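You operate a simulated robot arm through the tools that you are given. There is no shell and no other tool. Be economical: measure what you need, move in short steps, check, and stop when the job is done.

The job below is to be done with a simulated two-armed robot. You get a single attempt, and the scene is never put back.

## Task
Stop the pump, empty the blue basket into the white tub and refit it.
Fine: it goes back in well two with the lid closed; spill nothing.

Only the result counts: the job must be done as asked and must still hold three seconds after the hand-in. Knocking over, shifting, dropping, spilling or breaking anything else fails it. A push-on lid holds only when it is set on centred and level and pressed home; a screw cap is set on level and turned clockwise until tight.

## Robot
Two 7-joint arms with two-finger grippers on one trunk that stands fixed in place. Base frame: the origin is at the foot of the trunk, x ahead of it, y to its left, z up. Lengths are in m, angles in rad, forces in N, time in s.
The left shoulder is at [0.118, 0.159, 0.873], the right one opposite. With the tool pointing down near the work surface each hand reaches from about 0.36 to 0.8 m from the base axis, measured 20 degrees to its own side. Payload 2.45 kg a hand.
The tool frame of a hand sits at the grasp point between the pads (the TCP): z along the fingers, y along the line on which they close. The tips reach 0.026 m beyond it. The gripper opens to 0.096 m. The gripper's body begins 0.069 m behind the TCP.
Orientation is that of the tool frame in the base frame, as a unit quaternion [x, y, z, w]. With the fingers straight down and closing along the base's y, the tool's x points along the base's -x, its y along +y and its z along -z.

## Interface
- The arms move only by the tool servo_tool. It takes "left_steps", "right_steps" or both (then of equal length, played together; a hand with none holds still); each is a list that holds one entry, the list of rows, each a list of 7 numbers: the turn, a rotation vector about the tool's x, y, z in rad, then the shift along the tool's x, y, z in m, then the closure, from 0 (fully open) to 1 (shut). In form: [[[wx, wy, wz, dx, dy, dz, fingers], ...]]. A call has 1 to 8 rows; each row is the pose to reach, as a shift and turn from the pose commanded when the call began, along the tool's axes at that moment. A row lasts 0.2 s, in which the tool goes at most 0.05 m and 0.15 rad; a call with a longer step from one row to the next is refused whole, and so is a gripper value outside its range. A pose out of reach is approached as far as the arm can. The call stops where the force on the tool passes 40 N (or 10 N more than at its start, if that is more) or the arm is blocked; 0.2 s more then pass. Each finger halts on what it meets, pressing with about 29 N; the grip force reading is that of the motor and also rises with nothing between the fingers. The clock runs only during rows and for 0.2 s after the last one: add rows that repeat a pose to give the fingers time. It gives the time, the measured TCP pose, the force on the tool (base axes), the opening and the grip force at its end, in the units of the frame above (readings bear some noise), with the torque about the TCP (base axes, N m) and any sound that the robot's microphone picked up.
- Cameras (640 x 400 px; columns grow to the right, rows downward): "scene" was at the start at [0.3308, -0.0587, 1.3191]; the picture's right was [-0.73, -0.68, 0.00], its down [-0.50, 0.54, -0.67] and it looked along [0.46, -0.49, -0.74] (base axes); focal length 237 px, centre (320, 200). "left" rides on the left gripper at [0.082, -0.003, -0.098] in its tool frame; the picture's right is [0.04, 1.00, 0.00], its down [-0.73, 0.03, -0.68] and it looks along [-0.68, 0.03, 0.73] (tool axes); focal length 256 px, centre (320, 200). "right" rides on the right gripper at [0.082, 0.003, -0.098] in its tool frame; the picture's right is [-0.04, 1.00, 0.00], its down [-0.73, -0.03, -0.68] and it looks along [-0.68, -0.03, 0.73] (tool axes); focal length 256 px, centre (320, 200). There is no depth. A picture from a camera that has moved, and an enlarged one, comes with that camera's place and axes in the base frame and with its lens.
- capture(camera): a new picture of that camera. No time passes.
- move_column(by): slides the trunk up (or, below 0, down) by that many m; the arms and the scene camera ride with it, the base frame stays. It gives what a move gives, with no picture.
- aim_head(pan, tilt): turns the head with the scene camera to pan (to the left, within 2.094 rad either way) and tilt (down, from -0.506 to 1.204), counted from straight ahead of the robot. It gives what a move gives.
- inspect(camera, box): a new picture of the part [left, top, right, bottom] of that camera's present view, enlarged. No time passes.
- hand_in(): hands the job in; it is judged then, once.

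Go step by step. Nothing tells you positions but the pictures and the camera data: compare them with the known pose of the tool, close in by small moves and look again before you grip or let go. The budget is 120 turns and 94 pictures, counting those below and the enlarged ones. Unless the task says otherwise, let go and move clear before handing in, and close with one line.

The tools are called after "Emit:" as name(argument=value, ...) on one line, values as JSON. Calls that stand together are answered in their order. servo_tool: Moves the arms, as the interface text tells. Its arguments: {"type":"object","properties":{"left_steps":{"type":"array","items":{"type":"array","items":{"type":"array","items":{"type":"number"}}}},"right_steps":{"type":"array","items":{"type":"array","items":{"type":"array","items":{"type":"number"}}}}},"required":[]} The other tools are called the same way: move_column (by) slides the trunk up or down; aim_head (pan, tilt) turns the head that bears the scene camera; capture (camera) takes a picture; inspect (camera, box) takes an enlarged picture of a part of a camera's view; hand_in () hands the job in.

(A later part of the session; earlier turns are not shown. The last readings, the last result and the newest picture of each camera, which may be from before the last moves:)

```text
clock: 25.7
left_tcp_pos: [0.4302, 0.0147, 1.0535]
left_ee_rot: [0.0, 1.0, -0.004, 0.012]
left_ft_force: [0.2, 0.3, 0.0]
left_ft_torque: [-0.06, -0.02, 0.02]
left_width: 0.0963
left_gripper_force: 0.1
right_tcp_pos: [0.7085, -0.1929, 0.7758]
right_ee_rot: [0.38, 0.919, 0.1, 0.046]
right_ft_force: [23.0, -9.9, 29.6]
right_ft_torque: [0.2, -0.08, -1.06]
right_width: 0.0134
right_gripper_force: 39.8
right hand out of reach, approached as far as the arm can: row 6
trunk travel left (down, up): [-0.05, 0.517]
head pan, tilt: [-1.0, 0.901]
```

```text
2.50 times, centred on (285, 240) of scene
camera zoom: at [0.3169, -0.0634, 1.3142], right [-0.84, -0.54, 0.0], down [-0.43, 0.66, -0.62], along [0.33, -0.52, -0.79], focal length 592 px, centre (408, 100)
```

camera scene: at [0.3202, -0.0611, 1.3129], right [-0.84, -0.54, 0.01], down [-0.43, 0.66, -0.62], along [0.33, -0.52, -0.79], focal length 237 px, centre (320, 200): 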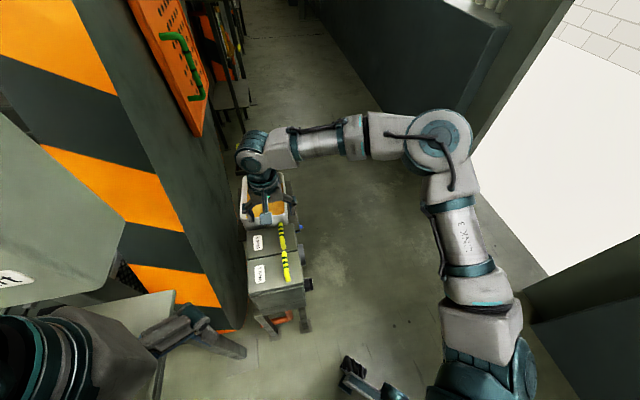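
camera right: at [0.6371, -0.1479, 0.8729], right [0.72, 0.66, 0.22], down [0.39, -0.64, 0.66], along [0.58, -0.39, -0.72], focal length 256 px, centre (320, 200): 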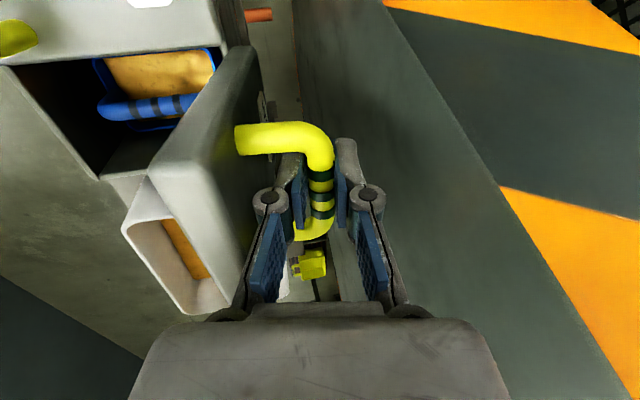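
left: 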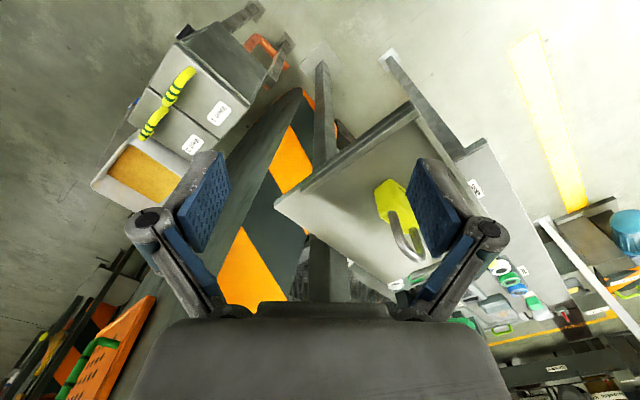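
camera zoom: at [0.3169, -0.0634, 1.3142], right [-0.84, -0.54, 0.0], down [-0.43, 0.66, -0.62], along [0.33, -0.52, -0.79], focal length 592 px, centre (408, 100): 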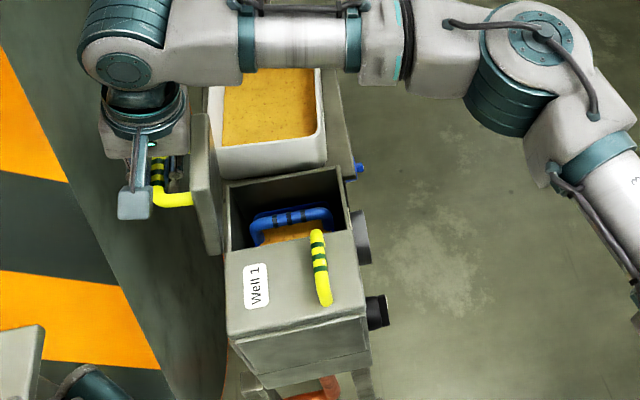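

Lid appears just past vertical. I'll open the fingers slightly and see if it stays.

Emit:
servo_tool(right_steps=[[[0, 0, 0, 0, 0, 0, 0.85], [0, 0, 0, 0, 0, 0, 0.7], [0, 0, 0, 0, 0, 0, 0.7], [0, 0, 0, 0, 0, 0, 0.7]]])

Emit:
capture(camera="right")

```text
clock: 26.7
left_tcp_pos: [0.4307, 0.0137, 1.0527]
left_ee_rot: [0.0, 1.0, -0.002, 0.01]
left_ft_force: [0.0, -0.3, -0.6]
left_ft_torque: [0.02, 0.02, -0.02]
left_width: 0.0961
left_gripper_force: 0.0
right_tcp_pos: [0.7086, -0.1941, 0.7721]
right_ee_rot: [0.379, 0.919, 0.099, 0.043]
right_ft_force: [0.1, 0.1, 0.3]
right_ft_torque: [-0.01, 0.01, -0.01]
right_width: 0.0287
right_gripper_force: 0.0
trunk travel left (down, up): [-0.05, 0.517]
head pan, tilt: [-1.0, 0.901]
```

```text
56 pictures are left
camera right: at [0.6373, -0.1483, 0.8691], right [0.72, 0.66, 0.21], down [0.4, -0.64, 0.66], along [0.57, -0.39, -0.72], focal length 256 px, centre (320, 200)
```

right: 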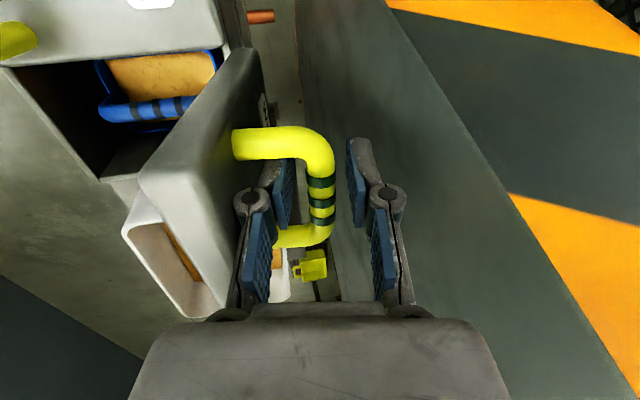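

The lid stands by itself. I withdraw straight up.

Emit:
servo_tool(right_steps=[[[0, 0, 0, 0, 0.004, -0.019, 0.7], [0, 0, 0, 0, 0.0085, -0.039, 0.7], [0, 0, 0, 0, 0.0145, -0.058, 0.7], [0, 0, 0, 0, 0.02, -0.078, 0.7], [0, 0, 0, 0, 0.026, -0.11, 0.7], [0, 0, 0, 0, 0.026, -0.14, 0.7]]])

Emit:
inspect(camera="scene", box=[215, 160, 345, 320])

Emit:
capture(camera="right")

```text
clock: 28.1
left_tcp_pos: [0.4285, 0.0142, 1.0539]
left_ee_rot: [0.0, 1.0, -0.003, 0.011]
left_ft_force: [0.2, 0.5, 0.3]
left_ft_torque: [-0.01, -0.04, -0.02]
left_width: 0.096
left_gripper_force: 0.1
right_tcp_pos: [0.6948, -0.2312, 0.8731]
right_ee_rot: [0.378, 0.919, 0.098, 0.043]
right_ft_force: [-0.6, 0.4, -0.3]
right_ft_torque: [-0.03, 0.0, 0.02]
right_width: 0.0288
right_gripper_force: 0.3
right hand out of reach, approached as far as the arm can: row 1, 2, 3, 4, 5, 6
trunk travel left (down, up): [-0.05, 0.517]
head pan, tilt: [-1.0, 0.901]
```

```text
2.50 times, centred on (280, 240) of scene
camera zoom: at [0.3175, -0.0633, 1.3138], right [-0.84, -0.54, 0.0], down [-0.43, 0.66, -0.62], along [0.33, -0.52, -0.79], focal length 592 px, centre (420, 100)
```

zoom: 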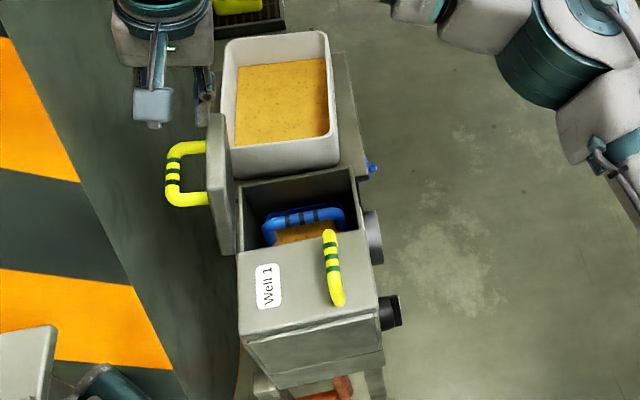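

```text
54 pictures are left
camera right: at [0.6243, -0.1866, 0.9706], right [0.72, 0.67, 0.21], down [0.4, -0.64, 0.66], along [0.58, -0.39, -0.72], focal length 256 px, centre (320, 200)
```

right: 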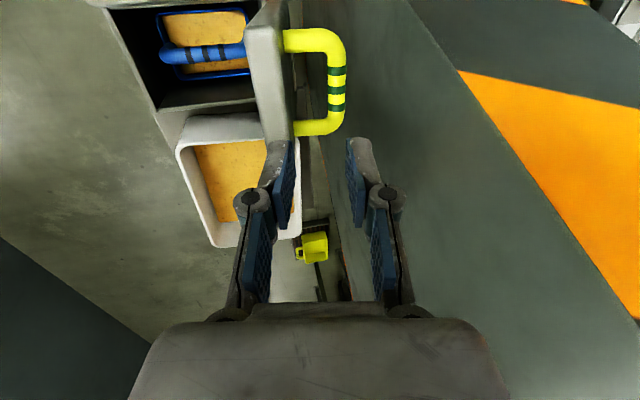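

The lid rests open. The basket's arch handle runs along the depth direction, with its bar at about (0.635,-0.281,0.61). I'll pull forward, go vertical and yaw 90° so the pads straddle that bar.

Emit:
servo_tool(right_steps=[[[0.07, 0, 0, 0, -0.043, -0.009, 0.5], [0.14, 0, 0, 0, -0.085, -0.018, 0.2], [0.21, 0, 0, 0, -0.127, -0.027, 0], [0.21, 0, 0, 0, -0.127, -0.027, 0]]])

Emit:
servo_tool(right_steps=[[[0, 0, -0.14, 0, 0, 0, 0], [0, 0, -0.28, 0, 0, 0, 0], [0, 0, -0.42, 0, 0, 0, 0], [0, 0, -0.56, 0, 0, 0, 0], [0, 0, -0.7, 0, 0, 0, 0], [0, 0, -0.84, 0, 0, 0, 0], [0, 0, -0.98, 0, 0, 0, 0], [0, 0, -1.12, 0, 0, 0, 0]]])

Emit:
servo_tool(right_steps=[[[0, 0, -0.14, 0, 0, 0, 0], [0, 0, -0.28, 0, 0, 0, 0], [0, 0, -0.42, 0, 0, 0, 0], [0, 0, -0.45, 0, 0, 0, 0]]])

Emit:
capture(camera="right")

```text
clock: 29.1
left_tcp_pos: [0.43, 0.015, 1.0531]
left_ee_rot: [0.001, 1.0, -0.003, 0.011]
left_ft_force: [0.3, 0.2, -0.9]
left_ft_torque: [-0.01, 0.02, 0.02]
left_width: 0.0961
left_gripper_force: 0.0
right_tcp_pos: [0.6061, -0.3215, 0.8659]
right_ee_rot: [0.381, 0.925, 0.0, 0.003]
right_ft_force: [0.0, -0.3, 0.1]
right_ft_torque: [0.0, 0.02, -0.01]
right_width: 0.0959
right_gripper_force: 0.0
trunk travel left (down, up): [-0.05, 0.517]
head pan, tilt: [-1.0, 0.901]
```

```text
clock: 30.9
left_tcp_pos: [0.4309, 0.0133, 1.0528]
left_ee_rot: [0.001, 1.0, -0.003, 0.01]
left_ft_force: [0.1, 0.3, 0.5]
left_ft_torque: [-0.03, -0.01, 0.04]
left_width: 0.0958
left_gripper_force: 0.0
right_tcp_pos: [0.6029, -0.3231, 0.8671]
right_ee_rot: [-0.169, 0.986, -0.002, 0.002]
right_ft_force: [0.5, -0.2, -0.1]
right_ft_torque: [0.01, 0.01, 0.02]
right_width: 0.0961
right_gripper_force: 0.1
trunk travel left (down, up): [-0.05, 0.517]
head pan, tilt: [-1.0, 0.901]
```

```text
clock: 31.9
left_tcp_pos: [0.4309, 0.0146, 1.0535]
left_ee_rot: [0.0, 1.0, -0.002, 0.01]
left_ft_force: [1.1, 0.2, 0.0]
left_ft_torque: [0.01, -0.02, 0.02]
left_width: 0.0959
left_gripper_force: 0.1
right_tcp_pos: [0.6039, -0.3235, 0.867]
right_ee_rot: [-0.385, 0.923, -0.002, 0.003]
right_ft_force: [-0.5, 0.1, 0.2]
right_ft_torque: [0.04, 0.01, 0.0]
right_width: 0.0959
right_gripper_force: 0.0
trunk travel left (down, up): [-0.05, 0.517]
head pan, tilt: [-1.0, 0.901]
```

```text
53 pictures are left
camera right: at [0.5435, -0.3788, 0.9658], right [-0.68, 0.73, 0.0], down [0.53, 0.5, 0.68], along [0.5, 0.46, -0.73], focal length 256 px, centre (320, 200)
```

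right: 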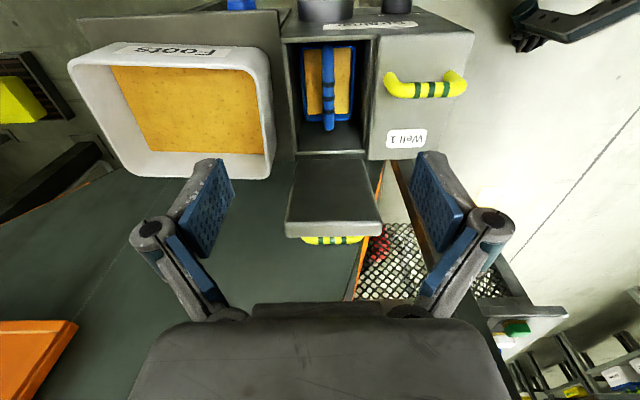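

The basket and tub are well seen: tub centre at about (0.78,-0.40), with a rim near z 0.64. Before loading, I'll test whether the hand can reach the pouring pose (tilted so the fingers point toward the tub, +r).

Emit:
servo_tool(right_steps=[[[0.0, 0, 0, -0.01, -0.04, -0.01, 0], [0.14, 0, 0, -0.02, -0.08, -0.013, 0], [0.28, 0, 0, -0.029, -0.12, -0.013, 0], [0.42, 0, 0, -0.029, -0.144, -0.013, 0], [0.56, 0, 0, -0.029, -0.144, -0.013, 0], [0.7, 0, 0, -0.029, -0.144, -0.013, 0], [0.84, 0, 0, -0.029, -0.144, -0.013, 0], [0.98, 0, 0, -0.029, -0.144, -0.013, 0]]])

Emit:
servo_tool(right_steps=[[[0.14, 0, 0, 0, 0, 0, 0], [0.28, 0, 0, 0, 0, 0, 0], [0.42, 0, 0, 0, 0, 0, 0], [0.56, 0, 0, 0, 0, 0, 0], [0.7, 0, 0, 0, 0, 0, 0], [0.84, 0, 0, 0, 0, 0, 0], [0.84, 0, 0, 0, 0, 0, 0]]])

Emit:
capture(camera="scene")

```text
clock: 33.7
left_tcp_pos: [0.4312, 0.0146, 1.0524]
left_ee_rot: [-0.001, 1.0, -0.003, 0.011]
left_ft_force: [-0.3, 0.5, -1.2]
left_ft_torque: [-0.01, 0.01, 0.04]
left_width: 0.096
left_gripper_force: 0.1
right_tcp_pos: [0.7252, -0.4026, 0.8793]
right_ee_rot: [-0.337, 0.814, -0.436, 0.185]
right_ft_force: [0.7, -0.2, -1.4]
right_ft_torque: [-0.02, -0.03, 0.0]
right_width: 0.0958
right_gripper_force: 0.0
trunk travel left (down, up): [-0.05, 0.517]
head pan, tilt: [-1.0, 0.901]
```

```text
clock: 35.3
left_tcp_pos: [0.4295, 0.0144, 1.0535]
left_ee_rot: [0.001, 1.0, -0.003, 0.011]
left_ft_force: [-0.5, 0.3, -0.2]
left_ft_torque: [0.03, -0.01, -0.01]
left_width: 0.0963
left_gripper_force: 0.0
right_tcp_pos: [0.7252, -0.4027, 0.8797]
right_ee_rot: [0.233, -0.565, 0.73, -0.306]
right_ft_force: [-0.6, -0.3, -0.3]
right_ft_torque: [0.04, -0.02, 0.02]
right_width: 0.096
right_gripper_force: 0.1
trunk travel left (down, up): [-0.05, 0.517]
head pan, tilt: [-1.0, 0.901]
```

```text
52 pictures are left
camera scene: at [0.3186, -0.0631, 1.3134], right [-0.84, -0.54, 0.0], down [-0.43, 0.66, -0.62], along [0.33, -0.52, -0.79], focal length 237 px, centre (320, 200)
```

scene: 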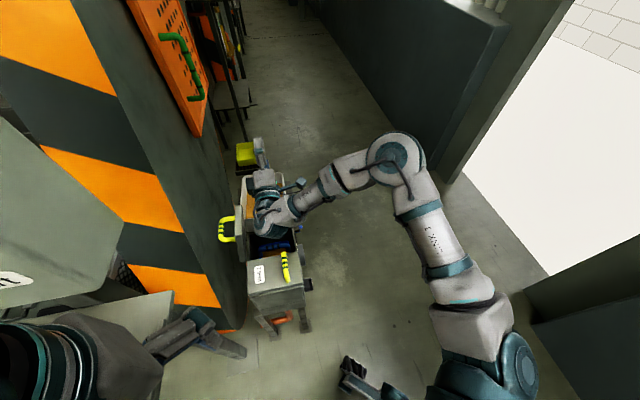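

The 104° tilt is reachable. I test a little more, then return.

Emit:
servo_tool(right_steps=[[[0.14, 0, 0, 0, 0, 0, 0], [0.28, 0, 0, 0, 0, 0, 0], [0.42, 0, 0, 0, 0, 0, 0], [0.52, 0, 0, 0, 0, 0, 0]]])

Emit:
capture(camera="scene")

```text
clock: 36.3
left_tcp_pos: [0.4317, 0.0147, 1.0529]
left_ee_rot: [0.0, 1.0, -0.003, 0.011]
left_ft_force: [-0.6, 0.8, 0.5]
left_ft_torque: [0.02, -0.01, -0.01]
left_width: 0.0958
left_gripper_force: 0.1
right_tcp_pos: [0.7266, -0.4027, 0.879]
right_ee_rot: [0.147, -0.358, 0.851, -0.354]
right_ft_force: [-0.3, -0.7, 1.0]
right_ft_torque: [-0.03, -0.01, -0.01]
right_width: 0.0956
right_gripper_force: 0.1
trunk travel left (down, up): [-0.05, 0.517]
head pan, tilt: [-1.0, 0.901]
```

```text
51 pictures are left
camera scene: at [0.3198, -0.0635, 1.3129], right [-0.84, -0.54, 0.01], down [-0.43, 0.66, -0.62], along [0.33, -0.52, -0.79], focal length 237 px, centre (320, 200)
```

scene: 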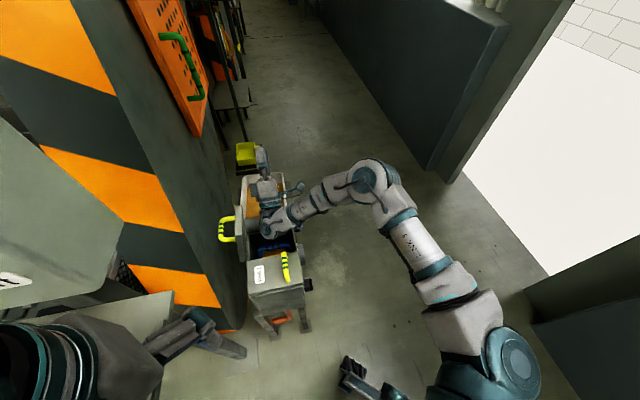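

Pouring range confirmed to ~134°. Returning to vertical above the basket.

Emit:
servo_tool(right_steps=[[[-0.15, 0, 0, 0, 0, 0, 0], [-0.3, 0, 0, 0, 0, 0, 0], [-0.45, 0, 0, 0, 0, 0, 0], [-0.6, 0, 0, 0, 0, 0, 0], [-0.75, 0, 0, 0, 0, 0, 0], [-0.9, 0, 0, 0, 0, 0, 0], [-1.05, 0, 0, 0, 0, 0, 0], [-1.2, 0, 0, 0, 0, 0, 0]]])

Emit:
servo_tool(right_steps=[[[-0.15, 0, 0, 0, 0, 0, 0], [-0.3, 0, 0, 0, 0, 0, 0], [-0.45, 0, 0, 0, 0, 0, 0], [-0.6, 0, 0, 0, 0, 0, 0], [-0.75, 0, 0, 0, 0, 0, 0], [-0.9, 0, 0, 0, 0, 0, 0], [-1.05, 0, 0, 0, 0, 0, 0], [-1.14, 0, 0, 0, 0, 0, 0]]])

```text
clock: 38.1
left_tcp_pos: [0.4299, 0.0142, 1.0539]
left_ee_rot: [0.0, 1.0, -0.002, 0.01]
left_ft_force: [0.4, -0.5, -0.3]
left_ft_torque: [0.01, 0.03, 0.01]
left_width: 0.0962
left_gripper_force: 0.1
right_tcp_pos: [0.7263, -0.4037, 0.8799]
right_ee_rot: [-0.322, 0.777, -0.499, 0.21]
right_ft_force: [0.7, -0.2, 1.1]
right_ft_torque: [0.0, 0.02, 0.02]
right_width: 0.096
right_gripper_force: 0.1
trunk travel left (down, up): [-0.05, 0.517]
head pan, tilt: [-1.0, 0.901]
```

```text
clock: 39.9
left_tcp_pos: [0.4322, 0.0136, 1.0527]
left_ee_rot: [0.0, 1.0, -0.004, 0.009]
left_ft_force: [-0.2, -0.5, -1.0]
left_ft_torque: [0.02, 0.03, 0.01]
left_width: 0.0959
left_gripper_force: 0.1
right_tcp_pos: [0.7037, -0.3968, 0.866]
right_ee_rot: [-0.382, 0.924, 0.001, 0.0]
right_ft_force: [-0.5, 1.7, 0.4]
right_ft_torque: [0.03, 0.0, 0.02]
right_width: 0.0961
right_gripper_force: 0.1
right hand out of reach, approached as far as the arm can: row 7, 8
trunk travel left (down, up): [-0.05, 0.517]
head pan, tilt: [-1.0, 0.901]
```

Emit:
servo_tool(right_steps=[[[0, 0, 0, 0.003, 0.032, 0.0, 0.2], [0, 0, 0, 0.006, 0.065, 0.01, 0.4], [0, 0, 0, 0.009, 0.098, 0.045, 0.6], [0, 0, 0, 0.012, 0.129, 0.085, 0.6], [0, 0, 0, 0.012, 0.129, 0.126, 0.6], [0, 0, 0, 0.012, 0.129, 0.126, 0.6]]])

Emit:
capture(camera="right")

Emit:
inspect(camera="scene", box=[225, 190, 325, 290])

```text
refused: row 4 steps farther than a row can; nothing moved
```

```text
50 pictures are left
camera right: at [0.6433, -0.4524, 0.9641], right [-0.68, 0.73, 0.0], down [0.54, 0.5, 0.68], along [0.5, 0.46, -0.73], focal length 256 px, centre (320, 200)
```

right: 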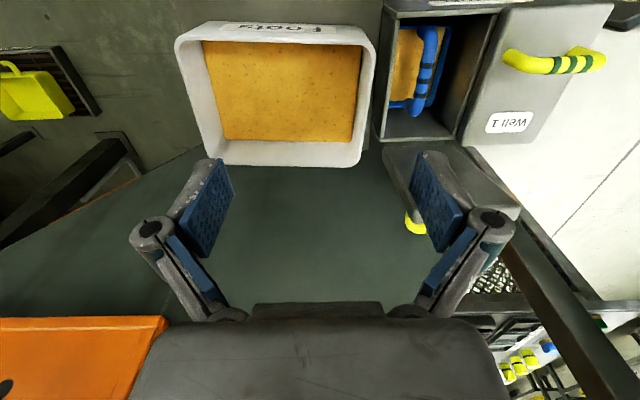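

```text
4.00 times, centred on (275, 240) of scene
camera zoom: at [0.3203, -0.0659, 1.3126], right [-0.84, -0.54, 0.0], down [-0.43, 0.66, -0.62], along [0.33, -0.52, -0.79], focal length 947 px, centre (500, 40)
```

zoom: 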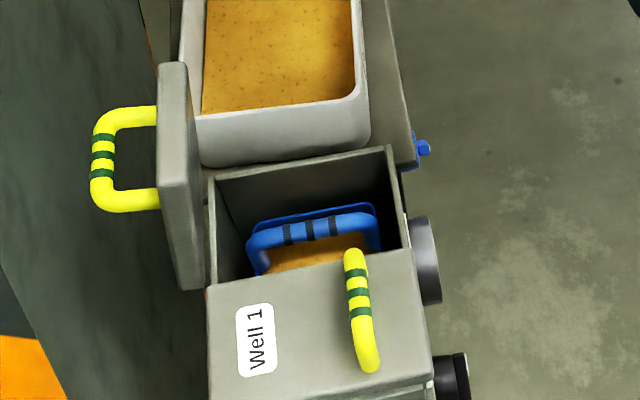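

Emit:
servo_tool(right_steps=[[[0, 0, 0, 0.003, 0.032, 0.0, 0.2], [0, 0, 0, 0.006, 0.065, 0.01, 0.4], [0, 0, 0, 0.009, 0.098, 0.035, 0.6], [0, 0, 0, 0.012, 0.129, 0.066, 0.6], [0, 0, 0, 0.012, 0.129, 0.106, 0.6], [0, 0, 0, 0.012, 0.129, 0.126, 0.6], [0, 0, 0, 0.012, 0.129, 0.126, 0.6]]])

Emit:
capture(camera="right")

```text
clock: 41.5
left_tcp_pos: [0.4306, 0.0133, 1.0532]
left_ee_rot: [0.0, 1.0, -0.002, 0.01]
left_ft_force: [-0.1, 0.2, 0.3]
left_ft_torque: [0.03, 0.03, 0.0]
left_width: 0.0962
left_gripper_force: 0.1
right_tcp_pos: [0.6028, -0.3146, 0.7376]
right_ee_rot: [-0.383, 0.924, -0.002, 0.003]
right_ft_force: [0.1, -0.5, 0.1]
right_ft_torque: [0.01, -0.04, 0.01]
right_width: 0.0386
right_gripper_force: 0.0
trunk travel left (down, up): [-0.05, 0.517]
head pan, tilt: [-1.0, 0.901]
```

```text
48 pictures are left
camera right: at [0.542, -0.3697, 0.8361], right [-0.68, 0.73, 0.0], down [0.53, 0.5, 0.68], along [0.5, 0.46, -0.73], focal length 256 px, centre (320, 200)
```

right: 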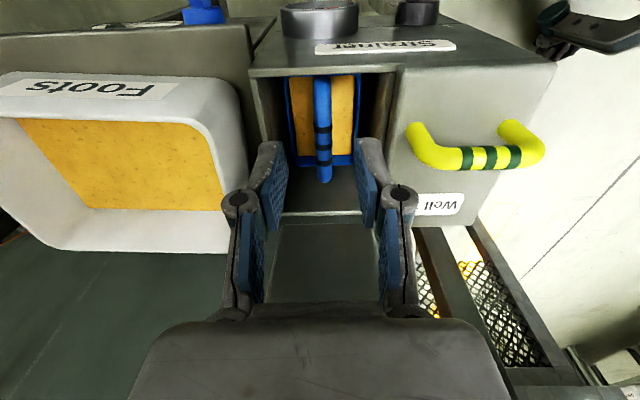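

Aligned with the bar's front end. Descending around the arch corner.

Emit:
servo_tool(right_steps=[[[0, 0, 0, 0.001, 0.001, 0.04, 0.6], [0, 0, 0, 0.001, 0.002, 0.08, 0.6], [0, 0, 0, 0.001, 0.002, 0.105, 0.6], [0, 0, 0, 0.001, 0.002, 0.122, 0.6], [0, 0, 0, 0.001, 0.002, 0.122, 0.6]]])

Emit:
capture(camera="right")

Emit:
inspect(camera="scene", box=[225, 190, 325, 290])

```text
clock: 42.7
left_tcp_pos: [0.4299, 0.0144, 1.0535]
left_ee_rot: [0.0, 1.0, -0.002, 0.011]
left_ft_force: [0.4, -0.4, -0.4]
left_ft_torque: [0.04, 0.0, 0.0]
left_width: 0.0959
left_gripper_force: 0.1
right_tcp_pos: [0.6027, -0.3127, 0.6176]
right_ee_rot: [-0.383, 0.924, -0.001, 0.003]
right_ft_force: [-0.5, -0.1, 0.4]
right_ft_torque: [0.0, 0.02, -0.01]
right_width: 0.0385
right_gripper_force: 0.2
trunk travel left (down, up): [-0.05, 0.517]
head pan, tilt: [-1.0, 0.901]
```

```text
47 pictures are left
camera right: at [0.5413, -0.3687, 0.7161], right [-0.68, 0.73, 0.0], down [0.53, 0.5, 0.68], along [0.5, 0.46, -0.73], focal length 256 px, centre (320, 200)
```

right: 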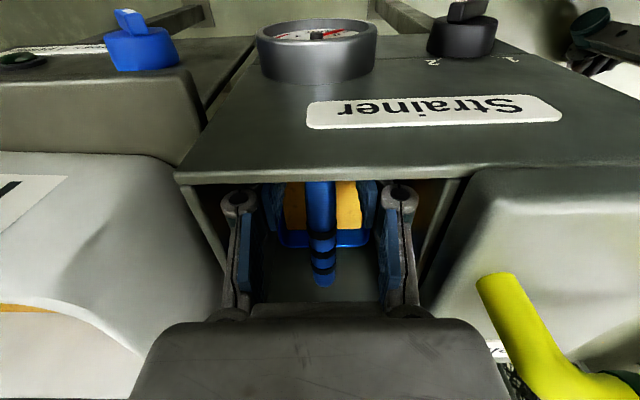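

```text
4.00 times, centred on (275, 240) of scene
camera zoom: at [0.3188, -0.0633, 1.3133], right [-0.84, -0.54, 0.0], down [-0.43, 0.66, -0.62], along [0.33, -0.52, -0.79], focal length 947 px, centre (500, 40)
```

zoom: 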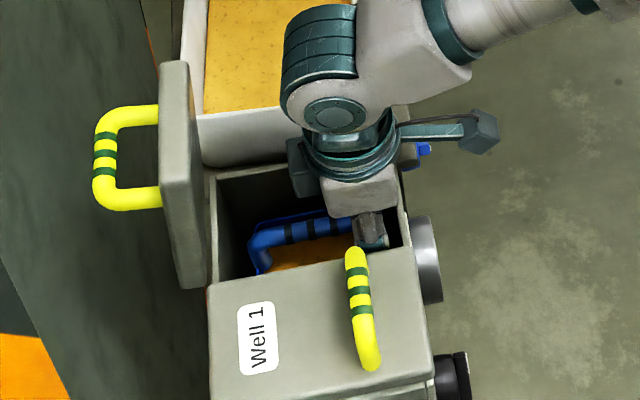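

Emit:
servo_tool(right_steps=[[[0, 0, 0, 0, 0, 0.0, 0.8], [0, 0, 0, 0, 0, 0, 1], [0, 0, 0, 0, 0, 0, 1], [0, 0, 0, 0, 0, 0, 1], [0, 0, 0, 0, 0, -0.008, 1], [0, 0, 0, 0, 0, -0.016, 1]]])

Emit:
capture(camera="right")

```text
clock: 44.1
left_tcp_pos: [0.4298, 0.0147, 1.053]
left_ee_rot: [0.0, 1.0, -0.003, 0.01]
left_ft_force: [-1.1, -0.3, -0.2]
left_ft_torque: [0.01, -0.01, 0.01]
left_width: 0.0961
left_gripper_force: 0.1
right_tcp_pos: [0.6017, -0.3132, 0.6324]
right_ee_rot: [-0.384, 0.923, -0.002, 0.003]
right_ft_force: [-0.6, -0.9, -1.8]
right_ft_torque: [-0.04, 0.08, -0.01]
right_width: 0.0151
right_gripper_force: 29.0
trunk travel left (down, up): [-0.05, 0.517]
head pan, tilt: [-1.0, 0.901]
```

```text
45 pictures are left
camera right: at [0.5406, -0.3681, 0.7319], right [-0.68, 0.73, 0.0], down [0.53, 0.5, 0.68], along [0.5, 0.46, -0.73], focal length 256 px, centre (320, 200)
```

right: 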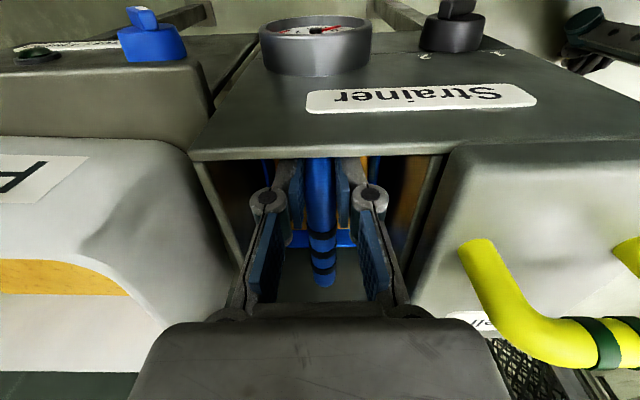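

Gripped, and the load is about 2 N. Lifting straight up slowly.

Emit:
servo_tool(right_steps=[[[0, 0, 0, 0, 0, -0.02, 1], [0, 0, 0, 0, 0, -0.04, 1], [0, 0, 0, 0, 0, -0.06, 1], [0, 0, 0, 0, 0, -0.08, 1], [0, 0, 0, 0, 0, -0.1, 1], [0, 0, 0, 0, 0, -0.12, 1], [0, 0, 0, 0, 0, -0.14, 1], [0, 0, 0, 0, 0, -0.16, 1]]])

Emit:
capture(camera="right")

Emit:
inspect(camera="scene", box=[215, 130, 345, 290])

```text
clock: 45.9
left_tcp_pos: [0.4304, 0.0159, 1.0536]
left_ee_rot: [0.0, 1.0, -0.003, 0.011]
left_ft_force: [0.0, 0.2, -0.5]
left_ft_torque: [-0.01, -0.03, 0.0]
left_width: 0.0958
left_gripper_force: 0.1
right_tcp_pos: [0.6024, -0.3124, 0.7922]
right_ee_rot: [-0.384, 0.923, -0.001, 0.003]
right_ft_force: [-0.8, -0.2, -2.1]
right_ft_torque: [-0.04, 0.04, 0.0]
right_width: 0.0149
right_gripper_force: 29.2
trunk travel left (down, up): [-0.05, 0.517]
head pan, tilt: [-1.0, 0.901]
```

```text
44 pictures are left
camera right: at [0.5417, -0.3676, 0.8908], right [-0.68, 0.73, 0.0], down [0.53, 0.5, 0.68], along [0.5, 0.46, -0.73], focal length 256 px, centre (320, 200)
```

right: 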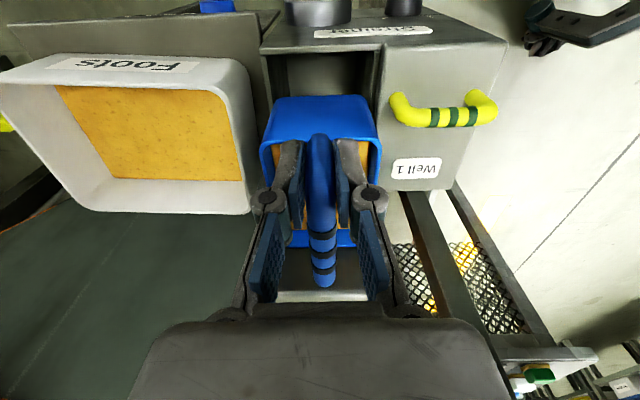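

```text
2.50 times, centred on (280, 210) of scene
camera zoom: at [0.3187, -0.0632, 1.3133], right [-0.84, -0.54, 0.0], down [-0.43, 0.66, -0.62], along [0.33, -0.52, -0.79], focal length 592 px, centre (420, 175)
```

zoom: 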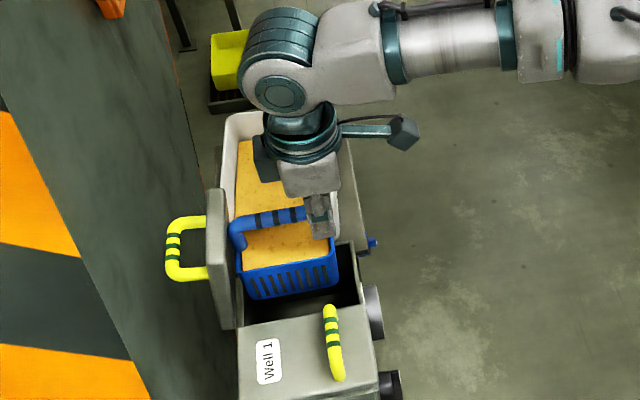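

The basket hangs level and clear. I raise it and move over the tub.

Emit:
servo_tool(right_steps=[[[0, 0, 0, 0, 0, -0.02, 1], [0, 0, 0, 0, -0.01, -0.045, 1], [0, 0, 0, 0, -0.03, -0.07, 1], [0, 0, 0, 0, -0.053, -0.075, 1], [0, 0, 0, 0, -0.076, -0.075, 1], [0, 0, 0, -0.004, -0.099, -0.075, 1], [0, 0, 0, -0.01, -0.118, -0.075, 1], [0, 0, 0, -0.015, -0.127, -0.075, 1]]])

Emit:
inspect(camera="scene", box=[215, 100, 345, 290])

Emit:
capture(camera="right")

```text
clock: 47.7
left_tcp_pos: [0.4315, 0.0146, 1.0522]
left_ee_rot: [0.0, 1.0, -0.002, 0.01]
left_ft_force: [0.1, -0.1, 0.4]
left_ft_torque: [0.0, 0.01, 0.01]
left_width: 0.0961
left_gripper_force: 0.2
right_tcp_pos: [0.7036, -0.391, 0.8656]
right_ee_rot: [-0.384, 0.923, -0.001, 0.001]
right_ft_force: [0.5, -0.5, -1.5]
right_ft_torque: [-0.07, 0.05, 0.0]
right_width: 0.0152
right_gripper_force: 28.9
trunk travel left (down, up): [-0.05, 0.517]
head pan, tilt: [-1.0, 0.901]
```

```text
2.11 times, centred on (280, 195) of scene
camera zoom: at [0.3209, -0.0639, 1.3125], right [-0.84, -0.54, 0.01], down [-0.43, 0.66, -0.62], along [0.33, -0.52, -0.79], focal length 498 px, centre (404, 210)
```

zoom: 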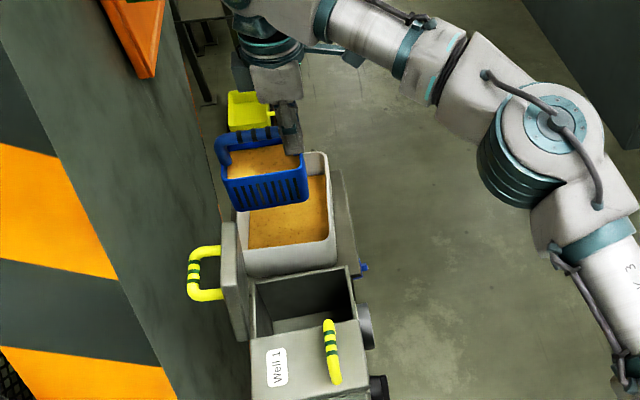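

```text
41 pictures are left
camera right: at [0.6426, -0.4475, 0.9653], right [-0.68, 0.73, 0.0], down [0.54, 0.5, 0.68], along [0.5, 0.46, -0.73], focal length 256 px, centre (320, 200)
```

right: 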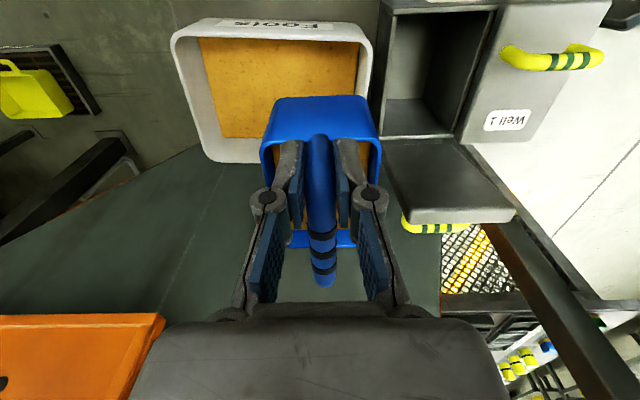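

The basket is centred over the tub in depth. I begin tilting gently, with its opening toward the near side of the tub.

Emit:
servo_tool(right_steps=[[[0.1, 0, 0, 0, -0.004, -0.002, 1], [0.2, 0, 0, 0, -0.01, -0.004, 1], [0.3, 0, 0, 0, -0.016, -0.006, 1], [0.42, 0, 0, 0, -0.022, -0.008, 1], [0.54, 0, 0, 0, -0.022, -0.008, 1], [0.66, 0, 0, 0, -0.022, -0.008, 1], [0.78, 0, 0, 0, -0.022, -0.008, 1], [0.9, 0, 0, 0, -0.022, -0.008, 1]]])

Emit:
inspect(camera="scene", box=[215, 100, 345, 290])

Emit:
capture(camera="right")

```text
clock: 49.5
left_tcp_pos: [0.4312, 0.0149, 1.0521]
left_ee_rot: [0.0, 1.0, -0.002, 0.01]
left_ft_force: [0.4, 0.5, 0.5]
left_ft_torque: [-0.03, 0.0, 0.02]
left_width: 0.0959
left_gripper_force: 0.1
right_tcp_pos: [0.7164, -0.4055, 0.8758]
right_ee_rot: [-0.345, 0.83, -0.403, 0.17]
right_ft_force: [0.6, 0.2, -1.6]
right_ft_torque: [0.02, 0.1, 0.02]
right_width: 0.015
right_gripper_force: 28.7
trunk travel left (down, up): [-0.05, 0.517]
head pan, tilt: [-1.0, 0.901]
```

```text
2.11 times, centred on (280, 195) of scene
camera zoom: at [0.3193, -0.0632, 1.3131], right [-0.84, -0.54, 0.0], down [-0.43, 0.66, -0.62], along [0.33, -0.52, -0.79], focal length 498 px, centre (404, 210)
```

zoom: 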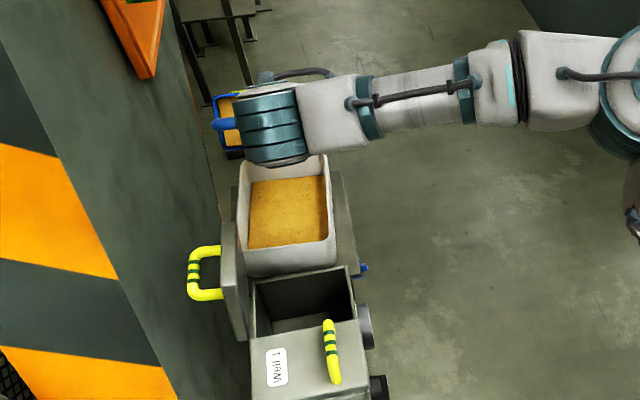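

```text
39 pictures are left
camera right: at [0.6029, -0.4082, 0.9346], right [-0.41, 0.46, -0.79], down [0.15, 0.88, 0.44], along [0.9, 0.06, -0.43], focal length 256 px, centre (320, 200)
```

right: 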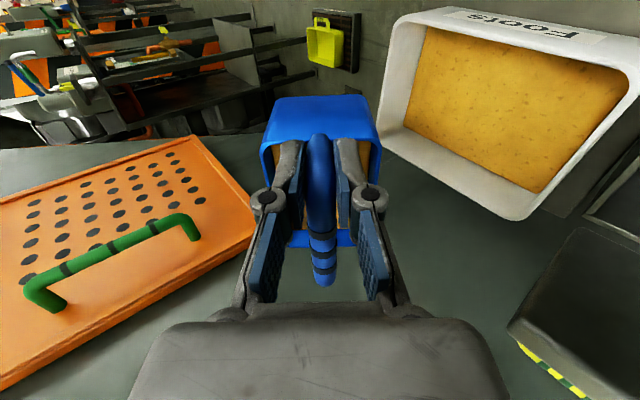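

The basket follows the hand rigidly with contents still in. Continuing the tilt.

Emit:
servo_tool(right_steps=[[[0.12, 0, 0, 0, 0, 0, 1], [0.24, 0, 0, 0, 0, 0, 1], [0.36, 0, 0, 0, 0, 0, 1], [0.48, 0, 0, 0, 0, 0, 1], [0.6, 0, 0, 0, 0, 0, 1], [0.72, 0, 0, 0, 0, 0, 1], [0.84, 0, 0, 0, 0, 0, 1], [0.95, 0, 0, 0, 0, 0, 1]]])

Emit:
inspect(camera="scene", box=[215, 100, 345, 290])

Emit:
capture(camera="right")

```text
clock: 51.3
left_tcp_pos: [0.4311, 0.0143, 1.0538]
left_ee_rot: [0.0, 1.0, -0.003, 0.01]
left_ft_force: [-0.1, 0.5, -0.6]
left_ft_torque: [0.02, -0.03, 0.0]
left_width: 0.0961
left_gripper_force: 0.1
right_tcp_pos: [0.7155, -0.4055, 0.874]
right_ee_rot: [0.229, -0.554, 0.739, -0.308]
right_ft_force: [-0.3, 0.1, -1.6]
right_ft_torque: [-0.01, 0.08, -0.01]
right_width: 0.0155
right_gripper_force: 28.5
trunk travel left (down, up): [-0.05, 0.517]
head pan, tilt: [-1.0, 0.901]
```

```text
2.11 times, centred on (280, 195) of scene
camera zoom: at [0.3202, -0.0635, 1.3127], right [-0.84, -0.54, 0.01], down [-0.43, 0.66, -0.62], along [0.33, -0.52, -0.79], focal length 498 px, centre (404, 210)
```

zoom: 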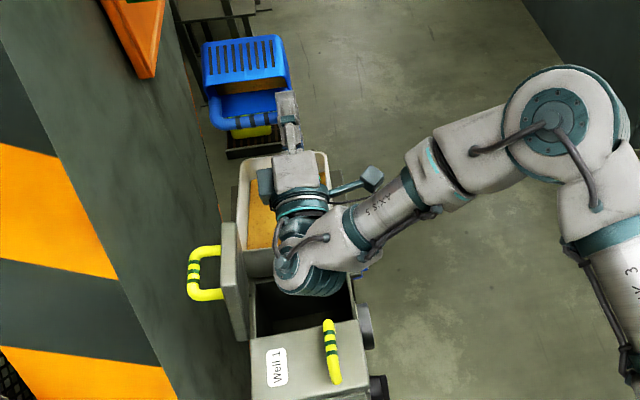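

```text
37 pictures are left
camera right: at [0.5929, -0.398, 0.8454], right [0.23, -0.17, -0.96], down [0.05, 0.99, -0.16], along [0.97, -0.01, 0.23], focal length 256 px, centre (320, 200)
```

right: 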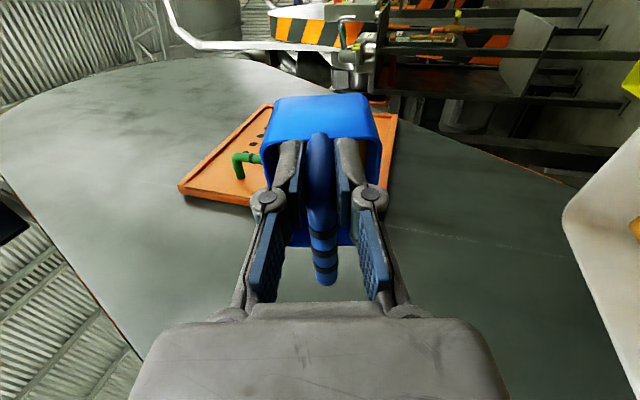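

Emit:
inspect(camera="right", box=[240, 80, 400, 260])

Emit:
servo_tool(right_steps=[[[0.12, 0, 0, 0, 0, 0, 1], [0.24, 0, 0, 0, 0, 0, 1], [0.36, 0, 0, 0, 0, 0, 1], [0.48, 0, 0, 0, 0, 0, 1], [0.48, 0, 0, 0, 0, 0, 1], [0.48, 0, 0, 0, 0, 0, 1]]])

Emit:
inspect(camera="right", box=[240, 80, 400, 260])

```text
2.22 times, centred on (320, 170) of right
camera zoom: at [0.5929, -0.398, 0.8454], right [0.23, -0.17, -0.96], down [0.05, 0.99, -0.16], along [0.97, -0.01, 0.23], focal length 569 px, centre (320, 267)
```

zoom: 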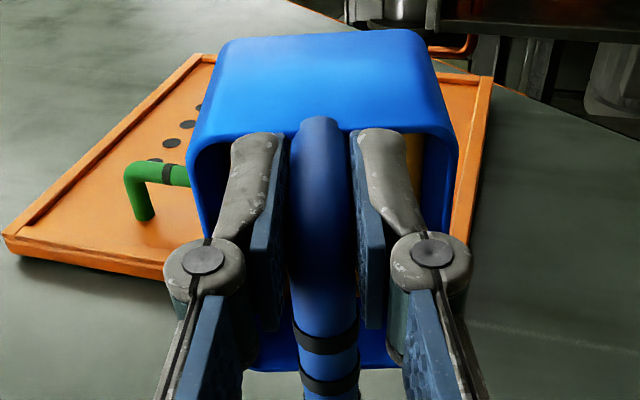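

```text
clock: 52.7
left_tcp_pos: [0.4315, 0.0144, 1.053]
left_ee_rot: [0.0, 1.0, -0.003, 0.01]
left_ft_force: [-0.1, -0.9, 0.2]
left_ft_torque: [-0.01, 0.01, 0.04]
left_width: 0.096
left_gripper_force: 0.1
right_tcp_pos: [0.7159, -0.4057, 0.8742]
right_ee_rot: [0.149, -0.363, 0.849, -0.353]
right_ft_force: [-0.3, -0.3, -1.2]
right_ft_torque: [0.0, 0.12, 0.0]
right_width: 0.0153
right_gripper_force: 28.8
trunk travel left (down, up): [-0.05, 0.517]
head pan, tilt: [-1.0, 0.901]
```

```text
2.22 times, centred on (320, 170) of right
camera zoom: at [0.6103, -0.4151, 0.806], right [0.52, -0.46, -0.72], down [0.16, 0.88, -0.45], along [0.84, 0.12, 0.53], focal length 569 px, centre (320, 267)
```

zoom: 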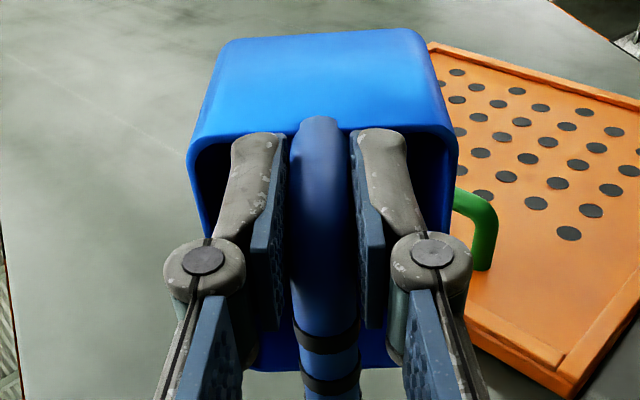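

The basket looks empty now. I hold a moment, then rotate back upright over the tub.

Emit:
servo_tool(right_steps=[[[0, 0, 0, 0, 0, 0, 1], [0.08, 0, 0, 0, 0, 0, 1], [0, 0, 0, 0, 0, 0, 1], [0.08, 0, 0, 0, 0, 0, 1], [0, 0, 0, 0, 0, 0, 1]]])

Emit:
servo_tool(right_steps=[[[-0.15, 0, 0, 0, 0, 0, 1], [-0.3, 0, 0, 0, 0, 0, 1], [-0.45, 0, 0, 0, 0, 0, 1], [-0.6, 0, 0, 0, 0, 0, 1], [-0.75, 0, 0, 0, 0, 0, 1], [-0.9, 0, 0, 0, 0, 0, 1], [-1.05, 0, 0, 0, 0, 0, 1], [-1.2, 0, 0, 0, 0, 0, 1]]])

Emit:
inspect(camera="scene", box=[215, 100, 345, 290])

Emit:
capture(camera="right")

```text
clock: 53.9
left_tcp_pos: [0.4294, 0.0145, 1.0536]
left_ee_rot: [0.0, 1.0, -0.003, 0.011]
left_ft_force: [-0.5, -0.5, 0.9]
left_ft_torque: [0.01, -0.01, 0.02]
left_width: 0.096
left_gripper_force: 0.1
right_tcp_pos: [0.7143, -0.4054, 0.8765]
right_ee_rot: [0.147, -0.363, 0.849, -0.354]
right_ft_force: [-0.8, -0.2, -1.9]
right_ft_torque: [0.01, 0.11, 0.02]
right_width: 0.0151
right_gripper_force: 29.1
trunk travel left (down, up): [-0.05, 0.517]
head pan, tilt: [-1.0, 0.901]
```

```text
clock: 55.7
left_tcp_pos: [0.4307, 0.0152, 1.0527]
left_ee_rot: [0.0, 1.0, -0.003, 0.011]
left_ft_force: [-0.4, -0.8, -0.1]
left_ft_torque: [0.01, -0.04, 0.02]
left_width: 0.096
left_gripper_force: 0.1
right_tcp_pos: [0.7169, -0.4051, 0.8764]
right_ee_rot: [-0.324, 0.779, -0.495, 0.208]
right_ft_force: [0.0, 0.1, -1.3]
right_ft_torque: [0.02, 0.08, 0.0]
right_width: 0.0151
right_gripper_force: 29.6
trunk travel left (down, up): [-0.05, 0.517]
head pan, tilt: [-1.0, 0.901]
```

```text
2.11 times, centred on (280, 195) of scene
camera zoom: at [0.3187, -0.0632, 1.3133], right [-0.84, -0.54, 0.0], down [-0.43, 0.66, -0.62], along [0.33, -0.52, -0.79], focal length 498 px, centre (404, 210)
```

zoom: 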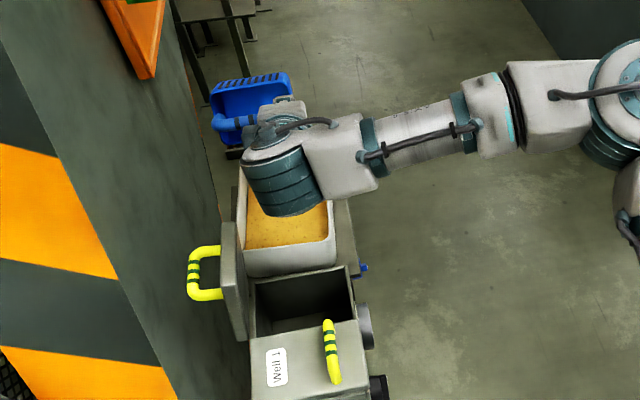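

```text
33 pictures are left
camera right: at [0.5953, -0.3995, 0.9162], right [-0.27, 0.33, -0.9], down [0.09, 0.94, 0.32], along [0.96, 0.01, -0.28], focal length 256 px, centre (320, 200)
```

right: 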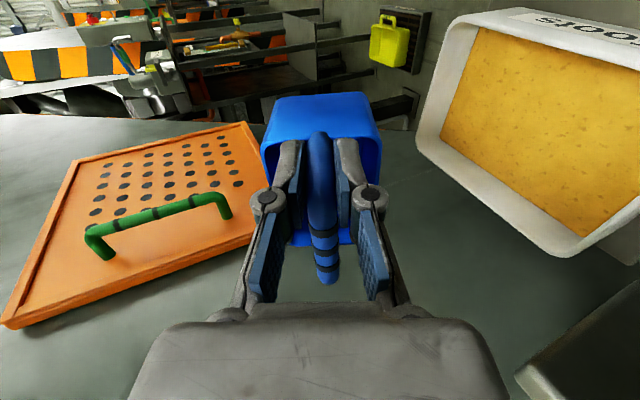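

The basket is empty and the tub level has risen. Finishing the return to vertical.

Emit:
servo_tool(right_steps=[[[-0.15, 0, 0, 0, 0, 0, 1], [-0.3, 0, 0, 0, 0.002, -0.004, 1], [-0.45, 0, 0, 0, 0.005, -0.01, 1], [-0.6, 0, 0, 0, 0.008, -0.016, 1], [-0.75, 0, 0, 0, 0.0105, -0.022, 1], [-0.9, 0, 0, 0, 0.0128, -0.0271, 1], [-1.03, 0, 0, 0, 0.0128, -0.0271, 1], [-1.13, 0, 0, 0, 0.0128, -0.0271, 1]]])

Emit:
capture(camera="right")

```text
clock: 57.5
left_tcp_pos: [0.4317, 0.0145, 1.0515]
left_ee_rot: [0.0, 1.0, -0.003, 0.009]
left_ft_force: [0.4, -0.6, 0.0]
left_ft_torque: [0.03, 0.0, -0.03]
left_width: 0.0957
left_gripper_force: 0.1
right_tcp_pos: [0.6969, -0.385, 0.8753]
right_ee_rot: [-0.384, 0.923, 0.0, 0.001]
right_ft_force: [0.2, -0.4, -2.3]
right_ft_torque: [-0.06, 0.09, 0.02]
right_width: 0.015
right_gripper_force: 29.2
trunk travel left (down, up): [-0.05, 0.517]
head pan, tilt: [-1.0, 0.901]
```

```text
32 pictures are left
camera right: at [0.6367, -0.4407, 0.974], right [-0.68, 0.73, 0.0], down [0.54, 0.5, 0.68], along [0.5, 0.46, -0.73], focal length 256 px, centre (320, 200)
```

right: 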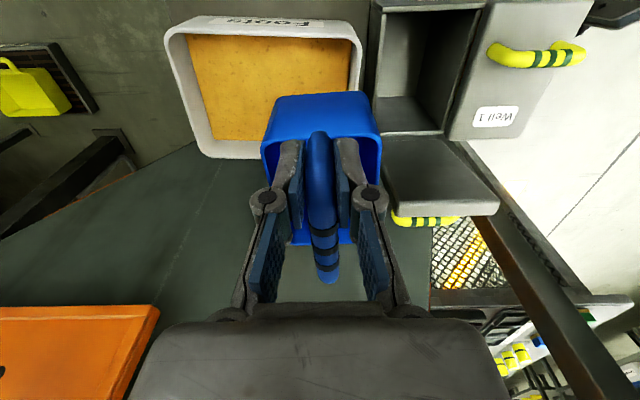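

Returning above well 2.

Emit:
servo_tool(right_steps=[[[0, 0, 0, 0.008, 0.01, 0, 1], [0, 0, 0, 0.0155, 0.03, 0, 1], [0, 0, 0, 0.0155, 0.055, 0, 1], [0, 0, 0, 0.0155, 0.08, 0, 1], [0, 0, 0, 0.0155, 0.103, 0, 1], [0, 0, 0, 0.0155, 0.118, 0.01, 1], [0, 0, 0, 0.0155, 0.118, 0.04, 1], [0, 0, 0, 0.0155, 0.118, 0.075, 1]]])

Emit:
capture(camera="right")

Emit:
inspect(camera="scene", box=[215, 130, 345, 290])

```text
clock: 59.3
left_tcp_pos: [0.4304, 0.0131, 1.0528]
left_ee_rot: [-0.001, 1.0, -0.004, 0.01]
left_ft_force: [-0.1, -0.3, -1.0]
left_ft_torque: [0.0, 0.02, 0.0]
left_width: 0.0961
left_gripper_force: 0.0
right_tcp_pos: [0.6021, -0.3117, 0.7998]
right_ee_rot: [-0.383, 0.924, -0.002, 0.002]
right_ft_force: [0.6, -0.4, -1.6]
right_ft_torque: [-0.06, 0.09, 0.01]
right_width: 0.0152
right_gripper_force: 29.0
trunk travel left (down, up): [-0.05, 0.517]
head pan, tilt: [-1.0, 0.901]
```

```text
31 pictures are left
camera right: at [0.5418, -0.3679, 0.899], right [-0.68, 0.73, 0.0], down [0.53, 0.5, 0.68], along [0.5, 0.46, -0.73], focal length 256 px, centre (320, 200)
```

right: 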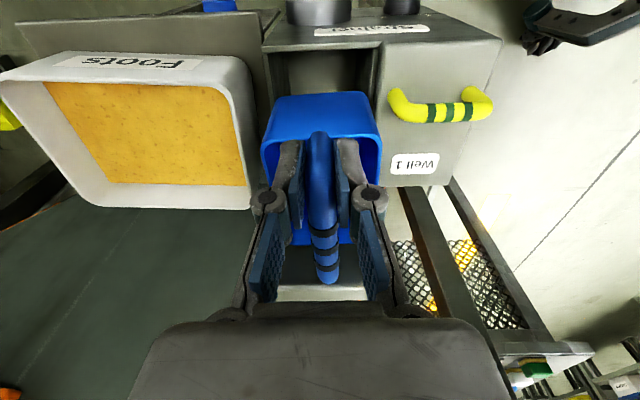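

```text
2.50 times, centred on (280, 210) of scene
camera zoom: at [0.3199, -0.0639, 1.3128], right [-0.84, -0.54, 0.0], down [-0.43, 0.66, -0.62], along [0.33, -0.52, -0.79], focal length 592 px, centre (420, 175)
```

zoom: 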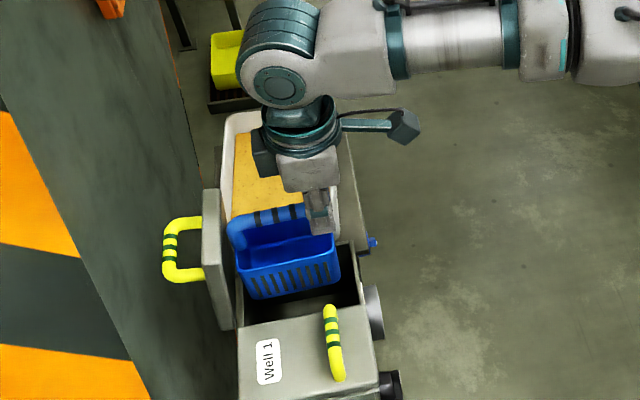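

Basket is empty and back over the well at the same x-y as it was lifted. Lowering it.

Emit:
servo_tool(right_steps=[[[0, 0, 0, 0, -0.001, 0.03, 1], [0, 0, 0, 0, -0.001, 0.06, 1], [0, 0, 0, 0, -0.001, 0.09, 1], [0, 0, 0, 0, -0.001, 0.115, 1], [0, 0, 0, 0, -0.001, 0.135, 1], [0, 0, 0, 0, -0.001, 0.155, 1], [0, 0, 0, 0, -0.001, 0.17, 1], [0, 0, 0, 0, -0.001, 0.178, 1]]])

Emit:
inspect(camera="scene", box=[225, 190, 325, 290])

```text
clock: 61.1
left_tcp_pos: [0.431, 0.015, 1.0526]
left_ee_rot: [0.0, 1.0, -0.002, 0.01]
left_ft_force: [0.3, 0.4, 0.3]
left_ft_torque: [0.01, -0.01, 0.0]
left_width: 0.096
left_gripper_force: 0.0
right_tcp_pos: [0.6034, -0.3125, 0.6231]
right_ee_rot: [-0.383, 0.924, -0.001, 0.001]
right_ft_force: [-0.6, 0.3, -2.2]
right_ft_torque: [-0.06, 0.03, 0.0]
right_width: 0.0152
right_gripper_force: 29.2
trunk travel left (down, up): [-0.05, 0.517]
head pan, tilt: [-1.0, 0.901]
```

```text
4.00 times, centred on (275, 240) of scene
camera zoom: at [0.3195, -0.0635, 1.313], right [-0.84, -0.54, 0.0], down [-0.43, 0.66, -0.62], along [0.33, -0.52, -0.79], focal length 947 px, centre (500, 40)
```

zoom: 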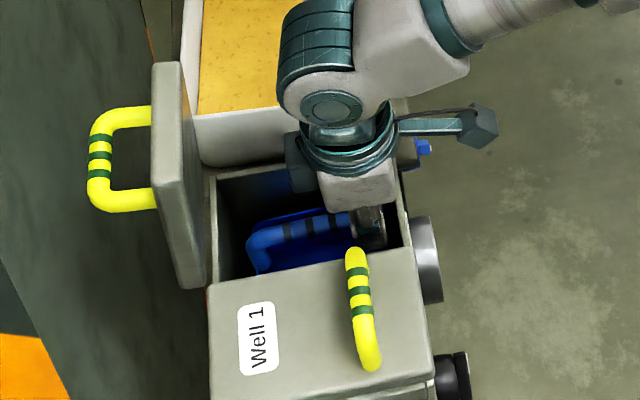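

Emit:
servo_tool(right_steps=[[[0, 0, 0, 0, 0, 0.002, 1], [0, 0, 0, 0, 0, 0.004, 1], [0, 0, 0, 0, 0, 0.006, 1], [0, 0, 0, 0, 0, 0.008, 1]]])

```text
clock: 62.1
left_tcp_pos: [0.4293, 0.0138, 1.0552]
left_ee_rot: [0.0, 1.0, -0.003, 0.012]
left_ft_force: [0.1, -0.8, 1.1]
left_ft_torque: [0.0, -0.03, 0.0]
left_width: 0.0958
left_gripper_force: 0.1
right_tcp_pos: [0.6027, -0.3117, 0.619]
right_ee_rot: [-0.384, 0.924, -0.003, 0.004]
right_ft_force: [-2.3, -4.3, 16.6]
right_ft_torque: [0.35, -0.3, -0.01]
right_width: 0.0152
right_gripper_force: 29.2
trunk travel left (down, up): [-0.05, 0.517]
head pan, tilt: [-1.0, 0.901]
```

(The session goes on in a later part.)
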